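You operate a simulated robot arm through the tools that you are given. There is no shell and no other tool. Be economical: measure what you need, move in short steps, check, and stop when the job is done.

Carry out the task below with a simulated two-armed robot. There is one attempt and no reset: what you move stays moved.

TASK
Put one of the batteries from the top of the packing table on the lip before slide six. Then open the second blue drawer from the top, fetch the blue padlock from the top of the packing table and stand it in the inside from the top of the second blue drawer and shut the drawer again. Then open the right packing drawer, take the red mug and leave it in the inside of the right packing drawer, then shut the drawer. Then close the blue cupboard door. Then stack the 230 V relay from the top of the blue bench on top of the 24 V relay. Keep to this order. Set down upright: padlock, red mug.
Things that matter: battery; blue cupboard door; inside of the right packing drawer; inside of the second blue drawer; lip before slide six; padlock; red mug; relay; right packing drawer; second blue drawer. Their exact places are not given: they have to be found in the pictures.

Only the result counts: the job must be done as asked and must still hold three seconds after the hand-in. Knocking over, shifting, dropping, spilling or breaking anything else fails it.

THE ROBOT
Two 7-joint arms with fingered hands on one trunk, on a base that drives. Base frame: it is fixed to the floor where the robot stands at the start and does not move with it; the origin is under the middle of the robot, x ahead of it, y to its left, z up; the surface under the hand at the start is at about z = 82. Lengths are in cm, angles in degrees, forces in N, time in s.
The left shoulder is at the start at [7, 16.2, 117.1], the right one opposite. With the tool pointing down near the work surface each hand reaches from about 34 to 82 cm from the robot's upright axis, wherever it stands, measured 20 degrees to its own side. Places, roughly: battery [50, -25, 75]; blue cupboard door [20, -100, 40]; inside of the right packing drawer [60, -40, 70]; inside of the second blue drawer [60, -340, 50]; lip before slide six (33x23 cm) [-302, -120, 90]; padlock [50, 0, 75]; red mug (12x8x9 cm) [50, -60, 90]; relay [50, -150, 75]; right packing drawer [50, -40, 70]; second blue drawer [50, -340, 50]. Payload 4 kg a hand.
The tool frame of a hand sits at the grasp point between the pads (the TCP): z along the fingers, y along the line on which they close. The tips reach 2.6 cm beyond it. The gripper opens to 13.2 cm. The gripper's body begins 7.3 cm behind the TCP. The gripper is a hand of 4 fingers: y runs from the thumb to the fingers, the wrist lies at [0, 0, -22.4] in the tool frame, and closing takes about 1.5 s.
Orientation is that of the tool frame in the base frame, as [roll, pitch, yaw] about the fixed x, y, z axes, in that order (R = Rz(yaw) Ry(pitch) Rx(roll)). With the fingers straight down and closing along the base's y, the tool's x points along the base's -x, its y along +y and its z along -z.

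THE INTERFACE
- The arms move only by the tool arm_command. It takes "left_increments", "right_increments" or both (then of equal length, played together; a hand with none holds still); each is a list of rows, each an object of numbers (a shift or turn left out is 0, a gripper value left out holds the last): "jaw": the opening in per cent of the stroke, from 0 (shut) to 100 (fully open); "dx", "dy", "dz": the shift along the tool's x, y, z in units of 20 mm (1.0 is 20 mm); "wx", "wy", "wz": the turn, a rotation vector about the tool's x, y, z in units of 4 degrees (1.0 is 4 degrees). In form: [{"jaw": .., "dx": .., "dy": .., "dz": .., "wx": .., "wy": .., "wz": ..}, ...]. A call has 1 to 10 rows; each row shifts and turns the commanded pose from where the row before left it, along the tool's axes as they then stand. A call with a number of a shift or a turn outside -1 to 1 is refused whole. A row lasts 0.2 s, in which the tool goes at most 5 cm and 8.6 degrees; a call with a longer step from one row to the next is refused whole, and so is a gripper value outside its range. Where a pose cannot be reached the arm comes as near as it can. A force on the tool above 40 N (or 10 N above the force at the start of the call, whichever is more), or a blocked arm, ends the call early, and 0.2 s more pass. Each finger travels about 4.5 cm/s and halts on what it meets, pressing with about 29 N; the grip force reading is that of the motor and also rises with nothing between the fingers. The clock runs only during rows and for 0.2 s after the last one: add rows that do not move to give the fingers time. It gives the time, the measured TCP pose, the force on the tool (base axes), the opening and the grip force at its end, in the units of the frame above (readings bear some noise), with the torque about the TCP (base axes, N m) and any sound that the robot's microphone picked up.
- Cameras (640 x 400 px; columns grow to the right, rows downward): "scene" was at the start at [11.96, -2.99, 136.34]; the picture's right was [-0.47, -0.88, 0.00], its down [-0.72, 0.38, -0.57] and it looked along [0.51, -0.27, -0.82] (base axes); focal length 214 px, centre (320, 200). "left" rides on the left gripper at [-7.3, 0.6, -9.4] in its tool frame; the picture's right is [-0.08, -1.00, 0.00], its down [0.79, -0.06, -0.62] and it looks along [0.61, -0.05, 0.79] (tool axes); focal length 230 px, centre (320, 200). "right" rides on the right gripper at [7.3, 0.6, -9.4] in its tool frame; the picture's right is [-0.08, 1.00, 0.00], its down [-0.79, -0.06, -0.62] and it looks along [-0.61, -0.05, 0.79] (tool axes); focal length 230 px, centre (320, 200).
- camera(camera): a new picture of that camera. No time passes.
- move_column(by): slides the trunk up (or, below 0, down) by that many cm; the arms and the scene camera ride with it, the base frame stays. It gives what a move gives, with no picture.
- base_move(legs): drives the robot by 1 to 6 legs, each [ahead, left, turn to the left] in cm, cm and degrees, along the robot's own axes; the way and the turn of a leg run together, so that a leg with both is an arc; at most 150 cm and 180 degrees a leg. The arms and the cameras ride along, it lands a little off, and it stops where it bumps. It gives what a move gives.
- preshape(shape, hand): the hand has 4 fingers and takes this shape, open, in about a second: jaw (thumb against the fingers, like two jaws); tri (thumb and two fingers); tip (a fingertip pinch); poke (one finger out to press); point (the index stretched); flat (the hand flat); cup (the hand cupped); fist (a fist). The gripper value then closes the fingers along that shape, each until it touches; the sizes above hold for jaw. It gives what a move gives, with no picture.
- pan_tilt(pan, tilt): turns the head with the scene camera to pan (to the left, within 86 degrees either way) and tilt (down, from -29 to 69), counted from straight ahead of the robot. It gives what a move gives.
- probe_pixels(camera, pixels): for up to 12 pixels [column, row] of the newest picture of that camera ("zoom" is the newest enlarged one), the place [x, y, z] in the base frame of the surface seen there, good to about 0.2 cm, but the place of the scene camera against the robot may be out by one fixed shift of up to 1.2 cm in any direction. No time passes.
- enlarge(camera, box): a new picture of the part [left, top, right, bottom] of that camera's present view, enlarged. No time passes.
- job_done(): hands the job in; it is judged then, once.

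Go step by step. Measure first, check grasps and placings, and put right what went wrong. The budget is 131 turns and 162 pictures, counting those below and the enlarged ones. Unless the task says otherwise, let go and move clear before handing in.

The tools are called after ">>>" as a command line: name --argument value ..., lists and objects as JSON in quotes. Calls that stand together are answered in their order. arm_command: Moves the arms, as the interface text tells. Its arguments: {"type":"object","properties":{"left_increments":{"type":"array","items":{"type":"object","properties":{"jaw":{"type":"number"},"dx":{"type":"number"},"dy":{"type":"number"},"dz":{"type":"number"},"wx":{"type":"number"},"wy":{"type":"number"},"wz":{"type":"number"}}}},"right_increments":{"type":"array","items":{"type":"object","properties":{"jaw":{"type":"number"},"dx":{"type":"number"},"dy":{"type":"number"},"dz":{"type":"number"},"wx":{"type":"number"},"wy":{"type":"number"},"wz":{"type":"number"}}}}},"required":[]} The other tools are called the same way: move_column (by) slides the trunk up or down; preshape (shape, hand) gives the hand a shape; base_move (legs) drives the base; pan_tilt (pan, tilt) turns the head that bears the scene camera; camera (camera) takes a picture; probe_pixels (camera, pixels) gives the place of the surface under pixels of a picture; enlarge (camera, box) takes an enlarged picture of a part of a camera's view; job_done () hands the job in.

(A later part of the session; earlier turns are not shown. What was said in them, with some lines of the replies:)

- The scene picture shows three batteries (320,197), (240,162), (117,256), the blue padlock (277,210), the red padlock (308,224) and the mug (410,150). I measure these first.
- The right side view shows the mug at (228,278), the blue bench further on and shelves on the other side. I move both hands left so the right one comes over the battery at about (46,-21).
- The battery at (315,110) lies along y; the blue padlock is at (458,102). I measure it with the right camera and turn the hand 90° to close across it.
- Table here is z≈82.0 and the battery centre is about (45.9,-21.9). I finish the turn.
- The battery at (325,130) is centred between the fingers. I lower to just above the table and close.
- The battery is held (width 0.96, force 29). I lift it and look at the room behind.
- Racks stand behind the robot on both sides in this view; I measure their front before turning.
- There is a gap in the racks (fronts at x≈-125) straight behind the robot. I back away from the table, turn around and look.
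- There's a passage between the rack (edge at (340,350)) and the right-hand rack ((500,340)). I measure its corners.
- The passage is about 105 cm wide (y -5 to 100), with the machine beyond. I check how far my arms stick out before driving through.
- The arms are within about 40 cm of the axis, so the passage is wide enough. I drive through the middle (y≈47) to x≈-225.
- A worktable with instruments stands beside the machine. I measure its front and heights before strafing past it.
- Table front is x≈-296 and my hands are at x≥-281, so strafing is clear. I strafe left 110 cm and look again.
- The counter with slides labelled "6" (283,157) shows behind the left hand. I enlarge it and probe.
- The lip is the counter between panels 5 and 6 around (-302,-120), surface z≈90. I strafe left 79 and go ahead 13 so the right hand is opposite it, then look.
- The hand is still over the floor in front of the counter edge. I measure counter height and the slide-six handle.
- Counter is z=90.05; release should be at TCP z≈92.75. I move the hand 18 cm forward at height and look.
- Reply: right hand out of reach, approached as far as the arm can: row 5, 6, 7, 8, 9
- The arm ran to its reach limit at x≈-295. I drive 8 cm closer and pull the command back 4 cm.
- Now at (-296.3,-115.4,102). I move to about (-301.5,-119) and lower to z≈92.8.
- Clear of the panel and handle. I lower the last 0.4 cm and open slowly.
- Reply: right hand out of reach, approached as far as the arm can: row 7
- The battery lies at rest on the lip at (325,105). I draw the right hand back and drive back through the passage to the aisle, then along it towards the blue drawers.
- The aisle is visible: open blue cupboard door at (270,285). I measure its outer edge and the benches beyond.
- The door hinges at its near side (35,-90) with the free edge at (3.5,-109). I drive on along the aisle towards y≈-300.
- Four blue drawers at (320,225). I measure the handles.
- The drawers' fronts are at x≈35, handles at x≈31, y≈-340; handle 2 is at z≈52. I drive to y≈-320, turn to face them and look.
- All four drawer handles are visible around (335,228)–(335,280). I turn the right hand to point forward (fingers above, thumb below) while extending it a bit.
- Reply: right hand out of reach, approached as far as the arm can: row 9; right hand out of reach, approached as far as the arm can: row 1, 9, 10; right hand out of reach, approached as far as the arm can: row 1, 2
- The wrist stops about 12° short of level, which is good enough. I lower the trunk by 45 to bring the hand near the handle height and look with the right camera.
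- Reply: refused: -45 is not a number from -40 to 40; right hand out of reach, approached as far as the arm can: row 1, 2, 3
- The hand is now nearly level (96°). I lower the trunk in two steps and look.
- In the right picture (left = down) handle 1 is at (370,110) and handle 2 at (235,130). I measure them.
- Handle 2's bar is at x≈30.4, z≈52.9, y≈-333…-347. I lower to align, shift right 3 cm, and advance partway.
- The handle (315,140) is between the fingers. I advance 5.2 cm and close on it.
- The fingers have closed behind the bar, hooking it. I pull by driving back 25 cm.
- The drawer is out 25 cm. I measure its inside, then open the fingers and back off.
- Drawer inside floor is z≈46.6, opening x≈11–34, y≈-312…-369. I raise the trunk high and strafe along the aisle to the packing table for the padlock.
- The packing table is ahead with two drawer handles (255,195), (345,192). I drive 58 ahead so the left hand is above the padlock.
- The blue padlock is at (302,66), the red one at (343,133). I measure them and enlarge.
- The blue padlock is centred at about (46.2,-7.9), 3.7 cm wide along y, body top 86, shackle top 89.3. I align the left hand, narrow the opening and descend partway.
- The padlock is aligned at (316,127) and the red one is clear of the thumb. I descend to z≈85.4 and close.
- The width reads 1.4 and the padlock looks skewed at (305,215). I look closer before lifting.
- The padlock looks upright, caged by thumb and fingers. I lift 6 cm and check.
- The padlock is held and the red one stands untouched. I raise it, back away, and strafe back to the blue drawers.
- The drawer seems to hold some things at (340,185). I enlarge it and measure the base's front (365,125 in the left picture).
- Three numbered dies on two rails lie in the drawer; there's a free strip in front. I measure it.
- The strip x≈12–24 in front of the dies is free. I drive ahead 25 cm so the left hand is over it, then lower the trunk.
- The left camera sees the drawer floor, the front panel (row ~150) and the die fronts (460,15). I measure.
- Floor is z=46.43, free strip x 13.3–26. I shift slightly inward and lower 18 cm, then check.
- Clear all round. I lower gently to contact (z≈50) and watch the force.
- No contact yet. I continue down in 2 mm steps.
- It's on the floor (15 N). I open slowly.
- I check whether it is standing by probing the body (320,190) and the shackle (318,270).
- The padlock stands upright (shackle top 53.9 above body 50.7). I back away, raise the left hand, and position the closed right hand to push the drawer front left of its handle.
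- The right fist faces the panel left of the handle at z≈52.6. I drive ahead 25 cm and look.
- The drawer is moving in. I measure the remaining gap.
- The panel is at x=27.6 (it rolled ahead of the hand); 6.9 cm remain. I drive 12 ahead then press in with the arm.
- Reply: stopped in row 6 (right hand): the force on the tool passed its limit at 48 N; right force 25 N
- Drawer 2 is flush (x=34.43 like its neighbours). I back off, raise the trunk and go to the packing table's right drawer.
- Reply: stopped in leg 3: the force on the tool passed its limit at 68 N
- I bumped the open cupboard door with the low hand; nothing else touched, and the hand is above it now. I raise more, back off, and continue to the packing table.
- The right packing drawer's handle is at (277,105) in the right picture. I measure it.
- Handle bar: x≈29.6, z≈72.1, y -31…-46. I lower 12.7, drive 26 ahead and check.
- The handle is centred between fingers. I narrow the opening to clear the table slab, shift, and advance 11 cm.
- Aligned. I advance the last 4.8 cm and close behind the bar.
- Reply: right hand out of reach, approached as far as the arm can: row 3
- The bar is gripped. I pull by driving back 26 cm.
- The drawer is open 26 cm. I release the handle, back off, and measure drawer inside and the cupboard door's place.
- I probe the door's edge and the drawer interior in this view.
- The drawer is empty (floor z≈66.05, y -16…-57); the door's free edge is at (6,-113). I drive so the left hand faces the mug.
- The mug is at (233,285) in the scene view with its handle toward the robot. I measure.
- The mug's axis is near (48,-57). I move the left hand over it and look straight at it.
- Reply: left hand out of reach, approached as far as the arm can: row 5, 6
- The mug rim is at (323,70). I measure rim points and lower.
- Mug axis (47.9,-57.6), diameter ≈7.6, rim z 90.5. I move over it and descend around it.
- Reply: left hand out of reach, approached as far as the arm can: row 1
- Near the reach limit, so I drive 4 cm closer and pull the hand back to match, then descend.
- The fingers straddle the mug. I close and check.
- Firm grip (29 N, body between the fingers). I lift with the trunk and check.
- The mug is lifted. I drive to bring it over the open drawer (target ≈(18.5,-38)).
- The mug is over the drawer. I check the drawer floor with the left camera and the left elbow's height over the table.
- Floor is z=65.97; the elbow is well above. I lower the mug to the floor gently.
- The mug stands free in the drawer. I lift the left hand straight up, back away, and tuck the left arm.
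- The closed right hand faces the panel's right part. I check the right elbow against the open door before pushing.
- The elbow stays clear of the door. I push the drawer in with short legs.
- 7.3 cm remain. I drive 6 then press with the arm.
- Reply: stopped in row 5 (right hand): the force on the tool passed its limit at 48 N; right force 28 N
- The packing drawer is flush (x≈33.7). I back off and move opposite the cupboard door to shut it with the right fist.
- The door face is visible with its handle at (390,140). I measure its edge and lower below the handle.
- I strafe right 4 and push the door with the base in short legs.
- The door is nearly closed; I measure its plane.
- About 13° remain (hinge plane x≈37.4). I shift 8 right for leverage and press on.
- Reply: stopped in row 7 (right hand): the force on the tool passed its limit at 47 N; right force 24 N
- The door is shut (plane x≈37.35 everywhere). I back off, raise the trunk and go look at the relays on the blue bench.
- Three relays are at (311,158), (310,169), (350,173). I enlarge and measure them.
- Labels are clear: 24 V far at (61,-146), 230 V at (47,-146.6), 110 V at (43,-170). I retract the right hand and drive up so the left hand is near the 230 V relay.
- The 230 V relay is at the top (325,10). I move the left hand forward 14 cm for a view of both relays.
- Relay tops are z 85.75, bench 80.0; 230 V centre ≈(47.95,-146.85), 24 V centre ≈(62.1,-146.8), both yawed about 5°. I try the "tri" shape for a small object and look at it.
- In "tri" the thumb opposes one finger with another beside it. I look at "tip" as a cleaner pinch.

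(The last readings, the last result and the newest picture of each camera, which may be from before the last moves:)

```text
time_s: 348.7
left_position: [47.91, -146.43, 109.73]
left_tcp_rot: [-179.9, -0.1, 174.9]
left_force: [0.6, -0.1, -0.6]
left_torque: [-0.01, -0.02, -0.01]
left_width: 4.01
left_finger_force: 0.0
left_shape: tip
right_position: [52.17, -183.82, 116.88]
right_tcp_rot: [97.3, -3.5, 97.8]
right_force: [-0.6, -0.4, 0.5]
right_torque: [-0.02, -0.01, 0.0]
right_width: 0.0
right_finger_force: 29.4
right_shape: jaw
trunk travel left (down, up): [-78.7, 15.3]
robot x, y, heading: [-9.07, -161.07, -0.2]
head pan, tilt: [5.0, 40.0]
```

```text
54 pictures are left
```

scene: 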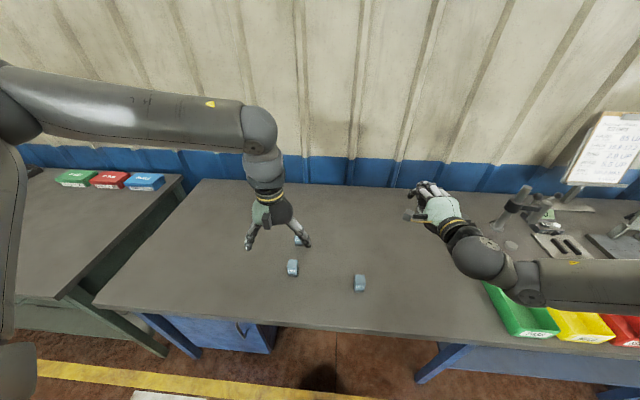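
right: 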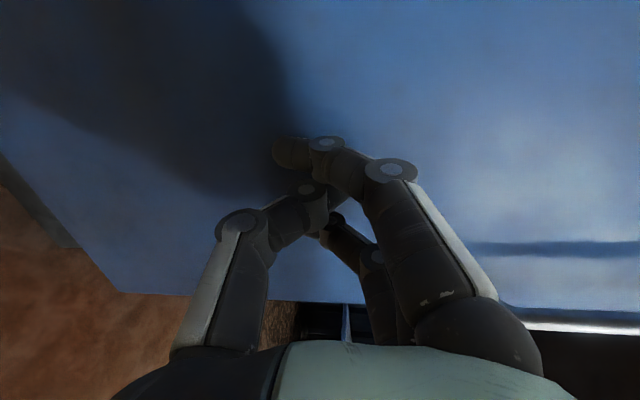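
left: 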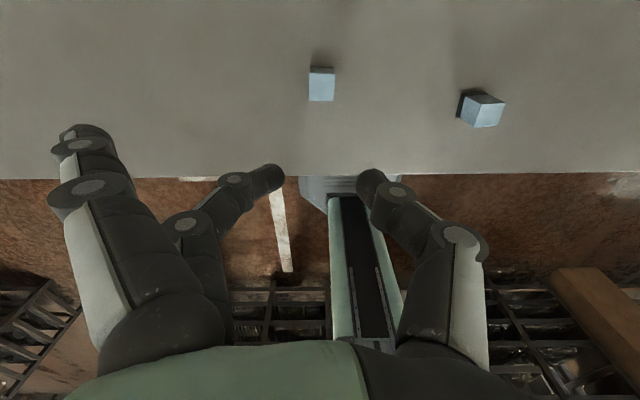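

"Tip" gives a clean thumb–finger pinch with the others held away. I measure the two fingertips' place relative to the TCP.

>>> probe_pixels --camera "left" --pixels '[[268, 180], [275, 172], [372, 188], [362, 180], [120, 140], [90, 130], [305, 84], [335, 84], [309, 99], [333, 101]]'

```text
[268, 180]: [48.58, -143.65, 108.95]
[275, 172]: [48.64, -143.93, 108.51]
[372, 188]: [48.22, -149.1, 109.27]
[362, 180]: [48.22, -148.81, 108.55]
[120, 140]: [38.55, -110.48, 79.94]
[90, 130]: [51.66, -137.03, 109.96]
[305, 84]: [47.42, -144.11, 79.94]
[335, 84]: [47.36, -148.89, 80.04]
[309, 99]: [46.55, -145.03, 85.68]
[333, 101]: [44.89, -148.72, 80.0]
```

The pinch line passes through the TCP. I centre over the 230 V relay, open to 45 % and descend partway.

>>> arm_command --left_increments '[{"jaw": 45, "dy": -0.2}, {"dz": 1}, {"dz": 1}, {"dz": 1}, {"dz": 1}, {"dz": 1}, {"dz": 1}, {"dz": 1}, {"dz": 1}, {"dz": 0.5}]'

>>> camera --camera "left"

```text
time_s: 350.9
left_position: [48.0, -146.95, 92.76]
left_tcp_rot: [-179.9, 0.0, 174.7]
left_force: [0.5, 0.4, -0.2]
left_torque: [-0.01, -0.01, -0.01]
left_width: 5.87
left_finger_force: 0.0
left_shape: tip
right_position: [52.21, -183.7, 116.91]
right_tcp_rot: [97.1, -3.2, 97.8]
right_force: [0.5, -0.4, 0.1]
right_torque: [-0.01, 0.01, 0.03]
right_width: 0.0
right_finger_force: 28.9
right_shape: jaw
trunk travel left (down, up): [-78.7, 15.3]
robot x, y, heading: [-8.94, -161.54, 0.0]
head pan, tilt: [5.0, 40.0]
```

```text
53 pictures are left
```

left: 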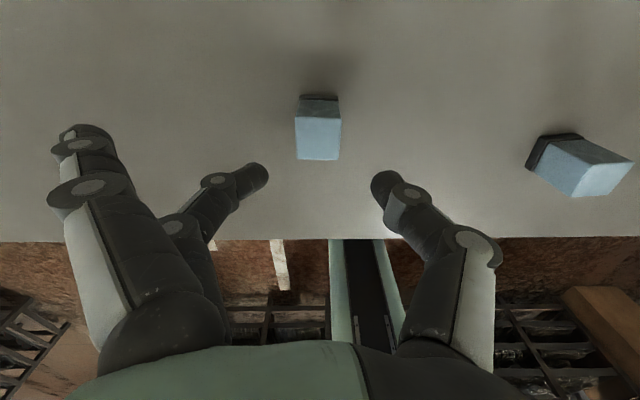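

Relay is centred (318,140) and square to the hand. I check the extended finger's depth and the relay's top.

>>> probe_pixels --camera "left" --pixels '[[75, 128], [105, 135], [298, 120], [339, 121], [300, 157], [337, 158], [258, 175], [380, 185], [318, 140]]'

```text
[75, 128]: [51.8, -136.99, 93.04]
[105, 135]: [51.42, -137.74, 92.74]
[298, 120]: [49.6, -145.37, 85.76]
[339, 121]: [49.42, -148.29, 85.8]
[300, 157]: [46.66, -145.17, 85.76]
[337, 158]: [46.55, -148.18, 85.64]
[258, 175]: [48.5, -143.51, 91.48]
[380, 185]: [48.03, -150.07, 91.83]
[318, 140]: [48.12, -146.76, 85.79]
```

Relay centre (48.06,-146.75) lines up. I descend 8 cm and pinch.

>>> arm_command --left_increments '[{"dz": 1}, {"dz": 1}, {"dz": 1}, {"dz": 0.9}, {"jaw": 30}, {"jaw": 20}, {"jaw": 10}, {"jaw": 5}, {}, {}]'

>>> arm_command --left_increments '[{"jaw": 0}, {}, {}]'

>>> camera --camera "left"

```text
time_s: 353.1
left_position: [47.72, -146.98, 85.03]
left_tcp_rot: [-179.9, 0.1, 174.8]
left_force: [0.4, 0.2, 0.4]
left_torque: [-0.03, -0.01, 0.0]
left_width: 2.77
left_finger_force: 29.4
left_shape: tip
right_position: [52.23, -183.7, 116.95]
right_tcp_rot: [97.2, -3.4, 97.8]
right_force: [0.2, -0.2, 0.4]
right_torque: [-0.01, -0.04, 0.01]
right_width: 0.0
right_finger_force: 28.8
right_shape: jaw
trunk travel left (down, up): [-78.7, 15.3]
robot x, y, heading: [-8.73, -161.2, 0.2]
head pan, tilt: [5.0, 40.0]
```

```text
time_s: 353.9
left_position: [47.88, -146.83, 85.01]
left_tcp_rot: [-179.9, 0.1, 174.9]
left_force: [0.2, 0.5, 0.2]
left_torque: [0.0, 0.01, 0.02]
left_width: 2.77
left_finger_force: 29.4
left_shape: tip
right_position: [52.25, -183.84, 116.95]
right_tcp_rot: [97.2, -3.3, 97.9]
right_force: [0.5, 0.2, 0.6]
right_torque: [-0.03, -0.02, 0.03]
right_width: 0.0
right_finger_force: 29.2
right_shape: jaw
trunk travel left (down, up): [-78.7, 15.3]
robot x, y, heading: [-8.46, -161.53, 0.1]
head pan, tilt: [5.0, 40.0]
```

```text
52 pictures are left
```

left: 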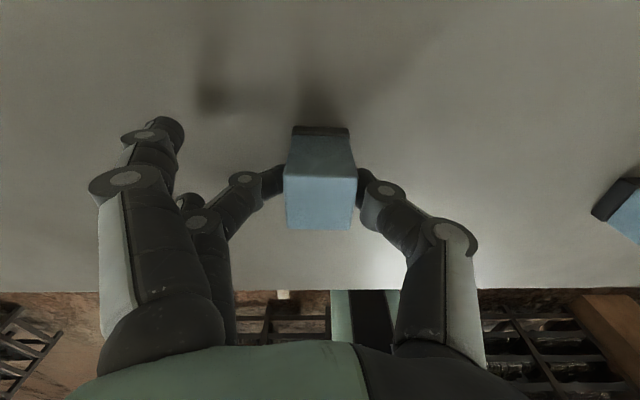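

Clean pinch (2.77 cm, 29 N). I lift 12 cm, move 7 cm towards the 24 V relay and measure both.

>>> arm_command --left_increments '[{"dz": -0.5}, {"dz": -0.5}, {"dz": -1}, {"dz": -1}, {"dz": -1}, {"dz": -1}, {"dz": -1}, {"dx": -1}, {"dx": -1}, {"dx": -1}]'

>>> camera --camera "left"

```text
time_s: 356.1
left_position: [53.9, -147.38, 97.02]
left_tcp_rot: [179.9, -0.1, 174.9]
left_force: [0.8, -0.6, -0.5]
left_torque: [-0.01, -0.02, -0.04]
left_width: 2.77
left_finger_force: 28.8
left_shape: tip
right_position: [52.32, -183.88, 116.87]
right_tcp_rot: [97.3, -3.5, 97.8]
right_force: [0.3, -0.6, 0.2]
right_torque: [-0.01, 0.01, -0.01]
right_width: 0.0
right_finger_force: 29.1
right_shape: jaw
trunk travel left (down, up): [-78.7, 15.3]
robot x, y, heading: [-9.0, -161.12, -0.0]
head pan, tilt: [5.0, 40.0]
```

```text
51 pictures are left
```

left: 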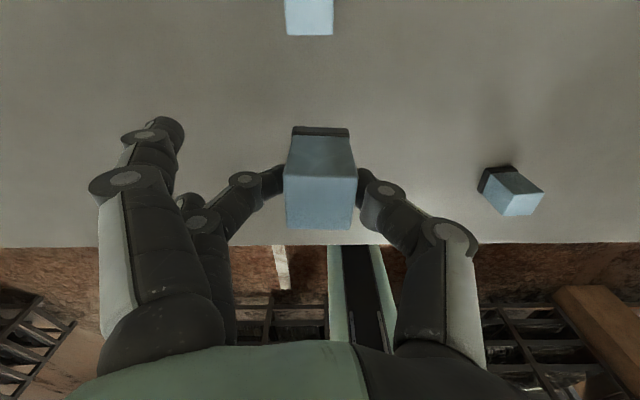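

I probe the corners of the held relay and the 24 V relay.

>>> probe_pixels --camera "left" --pixels '[[287, 181], [354, 181], [291, 226], [350, 228], [320, 200], [296, 133], [347, 133], [287, 4], [331, 4], [289, 32], [330, 34], [310, 20]]'

```text
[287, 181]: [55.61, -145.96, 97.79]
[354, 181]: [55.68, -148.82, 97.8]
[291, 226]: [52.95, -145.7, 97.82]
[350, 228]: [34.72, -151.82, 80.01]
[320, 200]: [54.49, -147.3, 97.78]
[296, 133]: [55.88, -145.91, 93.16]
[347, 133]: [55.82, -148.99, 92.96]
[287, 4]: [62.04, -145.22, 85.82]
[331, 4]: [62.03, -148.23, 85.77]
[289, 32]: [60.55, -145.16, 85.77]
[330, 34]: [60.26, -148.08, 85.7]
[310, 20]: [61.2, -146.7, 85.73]
```

Held relay is upright (top flat at 97.8), centre ≈(54.25,-147.3). I move 4 cm more to see the whole top of the 24 V relay.

>>> arm_command --left_increments '[{"dx": -1}, {"dx": -1}, {}]'

>>> enlarge --camera "left" --box '[240, 20, 400, 240]'

```text
time_s: 356.9
left_position: [57.97, -147.74, 97.04]
left_tcp_rot: [-179.8, -0.1, 174.9]
left_force: [-0.2, 1.0, -0.4]
left_torque: [-0.04, 0.0, -0.03]
left_width: 2.78
left_finger_force: 28.7
left_shape: tip
right_position: [52.14, -183.71, 117.04]
right_tcp_rot: [97.3, -3.4, 97.9]
right_force: [0.3, -0.4, 0.5]
right_torque: [-0.02, -0.01, 0.0]
right_width: 0.0
right_finger_force: 29.3
right_shape: jaw
trunk travel left (down, up): [-78.7, 15.3]
robot x, y, heading: [-8.81, -161.44, 0.1]
head pan, tilt: [5.0, 40.0]
```

```text
1.82 times, centred on (320, 130) of left
```

zoom: 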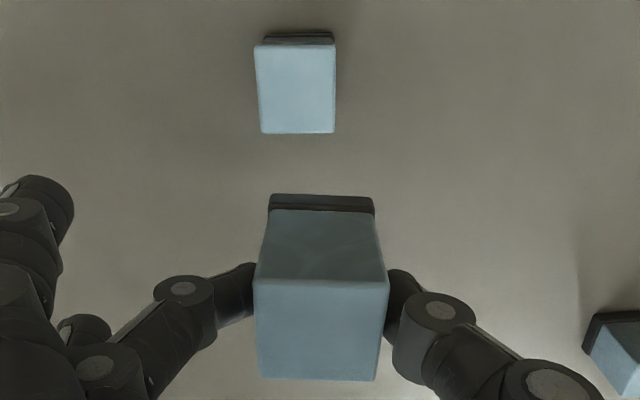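

>>> probe_pixels --camera "zoom" --pixels '[[260, 49], [328, 49], [266, 128], [331, 128], [296, 90], [259, 284], [383, 286], [263, 374], [372, 376], [320, 330]]'

```text
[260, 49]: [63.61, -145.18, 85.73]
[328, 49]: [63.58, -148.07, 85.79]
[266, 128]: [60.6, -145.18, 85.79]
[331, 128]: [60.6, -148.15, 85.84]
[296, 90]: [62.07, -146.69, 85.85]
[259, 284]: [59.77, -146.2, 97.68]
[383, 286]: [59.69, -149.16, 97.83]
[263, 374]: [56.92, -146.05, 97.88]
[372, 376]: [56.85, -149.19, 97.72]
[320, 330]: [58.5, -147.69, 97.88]
```

24 V centre (62.1,-146.65), held centre (58.3,-147.65). I shift by (+3.8,+1.0) and lower 5 cm, then check alignment.

>>> arm_command --left_increments '[{"dx": -0.95, "dy": 0.33}, {"dx": -0.9, "dy": 0.335}, {}, {"dz": 0.5}, {"dz": 0.5}, {"dz": 0.5}, {"dz": 0.5}, {"dz": 0.5}, {}]'

>>> enlarge --camera "left" --box '[220, 80, 420, 260]'

>>> pan_tilt --pan 12 --tilt 35

>>> camera --camera "scene"

```text
time_s: 358.9
left_position: [61.61, -146.65, 91.9]
left_tcp_rot: [-179.8, -0.1, 174.9]
left_force: [0.1, -0.9, -1.5]
left_torque: [0.0, -0.01, -0.01]
left_width: 2.77
left_finger_force: 29.0
left_shape: tip
right_position: [52.27, -183.73, 116.96]
right_tcp_rot: [97.2, -3.4, 97.9]
right_force: [0.4, -0.1, -0.5]
right_torque: [-0.01, 0.01, 0.01]
right_width: 0.02
right_finger_force: 29.7
right_shape: jaw
trunk travel left (down, up): [-78.7, 15.3]
robot x, y, heading: [-8.56, -160.85, 0.0]
head pan, tilt: [5.0, 40.0]
```

```text
2.22 times, centred on (320, 170) of left
```

zoom: 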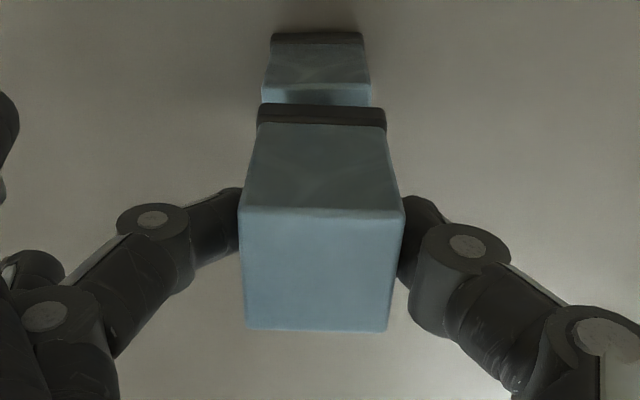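

```text
time_s: 359.5
left_position: [61.74, -146.89, 92.03]
left_tcp_rot: [-179.9, 0.1, 174.8]
left_force: [0.3, -0.8, -1.9]
left_torque: [0.01, 0.02, 0.02]
left_width: 2.76
left_finger_force: 28.6
left_shape: tip
right_position: [52.36, -183.78, 117.0]
right_tcp_rot: [97.2, -3.5, 97.8]
right_force: [0.0, -0.5, -1.1]
right_torque: [-0.02, 0.03, 0.04]
right_width: 0.03
right_finger_force: 29.0
right_shape: jaw
trunk travel left (down, up): [-78.7, 15.3]
robot x, y, heading: [-8.81, -160.88, -0.1]
head pan, tilt: [12.0, 35.0]
```

```text
48 pictures are left
```

scene: 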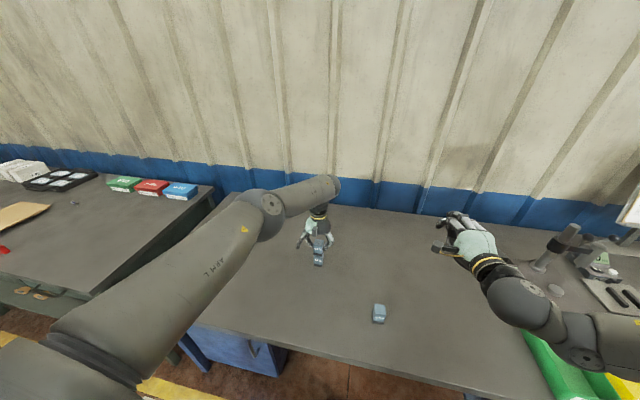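

I probe front edges of both relays to check alignment.

>>> probe_pixels --camera "zoom" --pixels '[[266, 94], [367, 94], [317, 84], [317, 96], [262, 115], [380, 115], [320, 170], [246, 220], [396, 220], [250, 322], [383, 324], [317, 65]]'

>>> enlarge --camera "scene" --box '[290, 210, 350, 280]'

```text
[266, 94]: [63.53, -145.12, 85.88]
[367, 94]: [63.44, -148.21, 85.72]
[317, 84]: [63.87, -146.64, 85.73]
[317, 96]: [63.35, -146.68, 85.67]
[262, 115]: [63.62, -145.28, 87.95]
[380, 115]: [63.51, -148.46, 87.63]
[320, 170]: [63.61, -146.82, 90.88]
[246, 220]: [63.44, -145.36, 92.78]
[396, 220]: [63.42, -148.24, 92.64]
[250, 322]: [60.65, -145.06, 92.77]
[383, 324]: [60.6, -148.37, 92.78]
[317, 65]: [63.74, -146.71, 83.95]
```

```text
5.71 times, centred on (320, 245) of scene
```

zoom: 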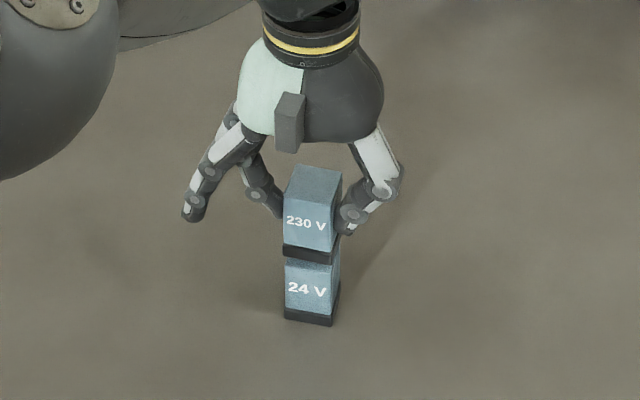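

Alignment is within about 1.5 mm. I lower the last 1.2 cm gently.

>>> arm_command --left_increments '[{"dz": 0.25}, {"dz": 0.2}, {"dz": 0.05}, {"dz": 0.05}, {}]'

```text
time_s: 360.7
left_position: [61.66, -146.76, 90.87]
left_tcp_rot: [-180.0, 0.1, 174.9]
left_force: [0.8, -0.4, -2.0]
left_torque: [0.0, 0.01, 0.02]
left_width: 2.77
left_finger_force: 28.9
left_shape: tip
right_position: [52.35, -183.75, 116.93]
right_tcp_rot: [97.3, -3.5, 97.7]
right_force: [0.0, -1.0, 0.6]
right_torque: [0.01, 0.01, 0.01]
right_width: 0.0
right_finger_force: 29.2
right_shape: jaw
trunk travel left (down, up): [-78.7, 15.3]
robot x, y, heading: [-8.76, -161.56, 0.1]
head pan, tilt: [12.0, 35.0]
```

>>> arm_command --left_increments '[{"dz": 0.05}, {"dz": 0.05}, {}]'

>>> enlarge --camera "scene" --box '[290, 210, 350, 280]'

```text
time_s: 361.5
left_position: [61.74, -146.81, 90.7]
left_tcp_rot: [180.0, 0.0, 174.8]
left_force: [-0.8, -0.6, 2.6]
left_torque: [-0.02, 0.0, 0.02]
left_width: 2.78
left_finger_force: 29.1
left_shape: tip
right_position: [52.26, -183.75, 116.94]
right_tcp_rot: [97.2, -3.5, 97.7]
right_force: [-0.7, 0.2, -0.2]
right_torque: [-0.01, -0.02, 0.01]
right_width: 0.0
right_finger_force: 28.6
right_shape: jaw
trunk travel left (down, up): [-78.7, 15.3]
robot x, y, heading: [-8.67, -160.96, -0.2]
head pan, tilt: [12.0, 35.0]
```

```text
5.71 times, centred on (320, 245) of scene
```

zoom: 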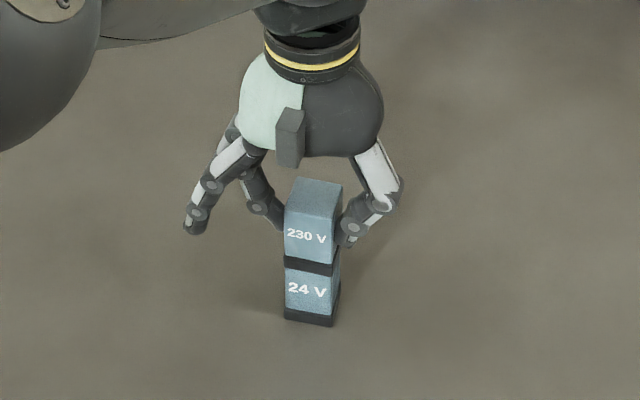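

Contact made (force turned upward) and the stack looks square. I open slowly and lift away.

>>> arm_command --left_increments '[{"jaw": 18}, {"jaw": 22}, {"jaw": 25}, {"jaw": 28}, {"jaw": 32}, {"jaw": 38}, {"jaw": 46}, {"jaw": 52}, {}, {}]'

>>> camera --camera "left"

```text
time_s: 363.7
left_position: [61.72, -146.81, 90.66]
left_tcp_rot: [-179.9, 0.0, 174.8]
left_force: [0.0, 0.3, -0.4]
left_torque: [-0.05, -0.01, -0.02]
left_width: 6.77
left_finger_force: 0.1
left_shape: tip
right_position: [52.28, -183.7, 117.06]
right_tcp_rot: [97.2, -3.5, 97.8]
right_force: [0.7, -0.3, -0.1]
right_torque: [0.0, 0.04, 0.01]
right_width: 0.01
right_finger_force: 29.2
right_shape: jaw
trunk travel left (down, up): [-78.7, 15.3]
robot x, y, heading: [-8.72, -161.11, 0.2]
head pan, tilt: [12.0, 35.0]
```

```text
45 pictures are left
```

left: 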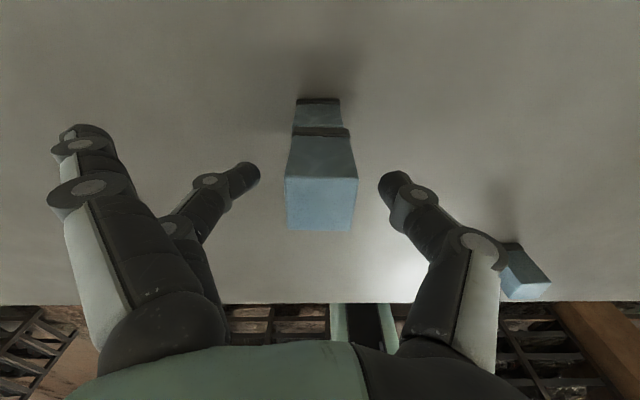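

The stack stands free. I raise the hand straight up, back off, and check the final scene.

>>> arm_command --left_increments '[{"dz": -0.5}, {"dz": -1}, {"dz": -1}, {"dz": -1}, {"dz": -1}, {"dz": -1}, {"dz": -1}, {"dz": -1}]'

>>> base_move --legs '[[-50, 0, 0]]'

>>> pan_tilt --pan 25 --tilt 30

>>> camera --camera "scene"

>>> enlarge --camera "scene" --box '[80, 100, 480, 350]'

```text
time_s: 365.5
left_position: [61.69, -146.91, 105.8]
left_tcp_rot: [180.0, 0.0, 174.8]
left_force: [-0.3, 0.3, 0.3]
left_torque: [-0.03, -0.03, 0.0]
left_width: 6.77
left_finger_force: 0.1
left_shape: tip
right_position: [52.2, -183.82, 116.98]
right_tcp_rot: [97.2, -3.6, 97.9]
right_force: [-0.1, -0.5, 0.2]
right_torque: [0.0, 0.01, 0.02]
right_width: 0.0
right_finger_force: 29.5
right_shape: jaw
trunk travel left (down, up): [-78.7, 15.3]
robot x, y, heading: [-8.94, -161.45, 0.2]
head pan, tilt: [12.0, 35.0]
```

```text
time_s: 368.5
left_position: [11.68, -147.03, 105.55]
left_tcp_rot: [-179.9, -0.1, 174.8]
left_force: [0.1, -0.2, -0.2]
left_torque: [-0.01, -0.03, -0.02]
left_width: 6.79
left_finger_force: 0.2
left_shape: tip
right_position: [2.36, -183.78, 116.84]
right_tcp_rot: [97.3, -3.5, 97.8]
right_force: [-0.8, 0.0, -0.3]
right_torque: [-0.01, 0.01, 0.0]
right_width: 0.0
right_finger_force: 29.2
right_shape: jaw
trunk travel left (down, up): [-78.7, 15.3]
robot x, y, heading: [-58.89, -161.12, -0.1]
head pan, tilt: [12.0, 35.0]
```

```text
time_s: 369.2
left_position: [11.56, -146.76, 105.82]
left_tcp_rot: [-180.0, 0.0, 174.8]
left_force: [0.0, -0.5, -0.1]
left_torque: [0.01, -0.03, -0.01]
left_width: 6.79
left_finger_force: 0.0
left_shape: tip
right_position: [2.04, -183.88, 117.0]
right_tcp_rot: [97.2, -3.4, 97.8]
right_force: [-0.4, 0.3, -0.1]
right_torque: [0.02, 0.02, 0.01]
right_width: 0.0
right_finger_force: 29.2
right_shape: jaw
trunk travel left (down, up): [-78.7, 15.3]
robot x, y, heading: [-58.67, -161.46, 0.1]
head pan, tilt: [25.0, 30.0]
```

```text
44 pictures are left
```

scene: 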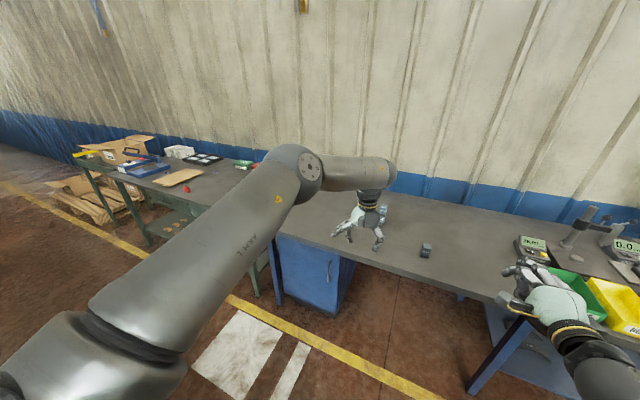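

```text
1.60 times, centred on (280, 225) of scene
```

zoom: 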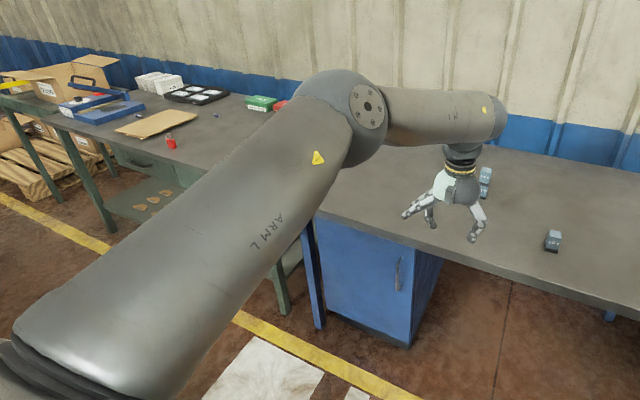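

The door is shut and the stack stands at (484,182). I take a last look at the stack and the packing drawer from further right, then at drawer 2.

>>> base_move --legs '[[-8, 60, 0]]'

>>> pan_tilt --pan -10 --tilt 35

>>> camera --camera "scene"

>>> pan_tilt --pan 22 --tilt 38

>>> camera --camera "scene"

```text
time_s: 372.7
left_position: [3.59, -86.55, 105.59]
left_tcp_rot: [-180.0, 0.0, 175.0]
left_force: [0.1, -0.8, -0.1]
left_torque: [-0.04, -0.01, -0.02]
left_width: 6.77
left_finger_force: 0.1
left_shape: tip
right_position: [-5.8, -123.63, 116.81]
right_tcp_rot: [97.2, -3.4, 98.0]
right_force: [0.8, 0.5, 0.1]
right_torque: [0.0, 0.01, -0.01]
right_width: 0.0
right_finger_force: 29.3
right_shape: jaw
trunk travel left (down, up): [-78.7, 15.3]
robot x, y, heading: [-66.83, -101.1, 0.1]
head pan, tilt: [25.0, 30.0]
```

```text
time_s: 373.7
left_position: [3.43, -86.51, 105.78]
left_tcp_rot: [180.0, 0.0, 174.9]
left_force: [0.7, 0.7, 0.0]
left_torque: [0.02, 0.01, -0.04]
left_width: 6.8
left_finger_force: 0.1
left_shape: tip
right_position: [-5.89, -123.59, 116.81]
right_tcp_rot: [97.2, -3.5, 97.9]
right_force: [0.2, 0.5, -0.3]
right_torque: [-0.02, -0.02, 0.02]
right_width: 0.01
right_finger_force: 28.7
right_shape: jaw
trunk travel left (down, up): [-78.7, 15.3]
robot x, y, heading: [-66.61, -101.13, 0.2]
head pan, tilt: [-10.0, 35.0]
```

```text
42 pictures are left
```

scene: 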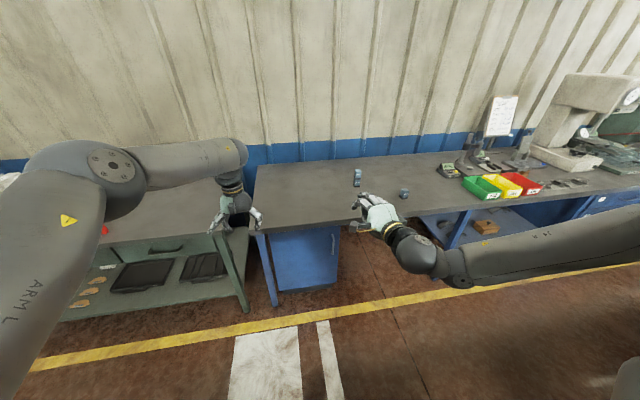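

```text
time_s: 374.6
left_position: [3.48, -86.53, 105.74]
left_tcp_rot: [-179.9, 0.0, 174.9]
left_force: [-0.2, 0.3, 0.9]
left_torque: [-0.01, 0.02, -0.01]
left_width: 6.78
left_finger_force: 0.1
left_shape: tip
right_position: [-5.9, -123.57, 117.14]
right_tcp_rot: [97.2, -3.3, 98.1]
right_force: [0.0, -0.1, -0.2]
right_torque: [-0.02, 0.01, 0.02]
right_width: 0.0
right_finger_force: 28.5
right_shape: jaw
trunk travel left (down, up): [-78.7, 15.3]
robot x, y, heading: [-66.92, -100.98, 0.0]
head pan, tilt: [22.0, 38.0]
```

```text
41 pictures are left
```

scene: 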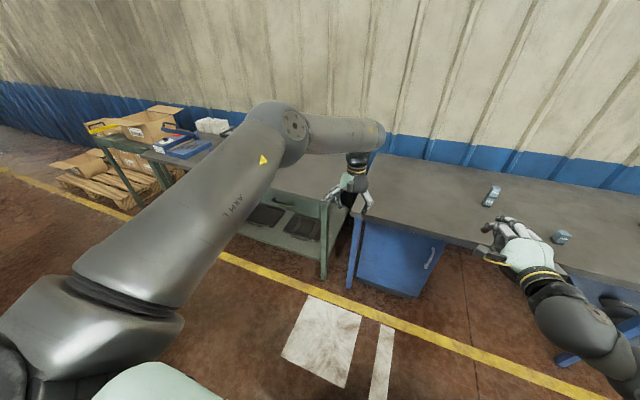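

The stack stands, the cupboard door is shut, the packing drawer front is in line with the table, and both hands are clear. I hand in.

>>> job_done

```text
The job is handed in.
```

I did all five parts in the order asked and handed the job in. I have no verdict on how it was judged.

- **Battery:** it lies on the lip before slide six.
- **Blue padlock:** it stands upright in the second blue drawer, in front of the three dies already there. I measured the drawer flush with its neighbours after shutting it.
- **Red mug:** it stands upright in the right packing drawer. The front measured back at its original position after shutting.
- **Blue cupboard door:** shut, with its face measured flat along the closed plane. I bumped it once with the right hand while driving past earlier; nothing else was touched.
- **Relays:** the 230 V relay is stacked on the 24 V relay, aligned to about 1.5 mm, and was still standing in the last picture.

I did not go back for a last look at the battery or the padlock after leaving them.
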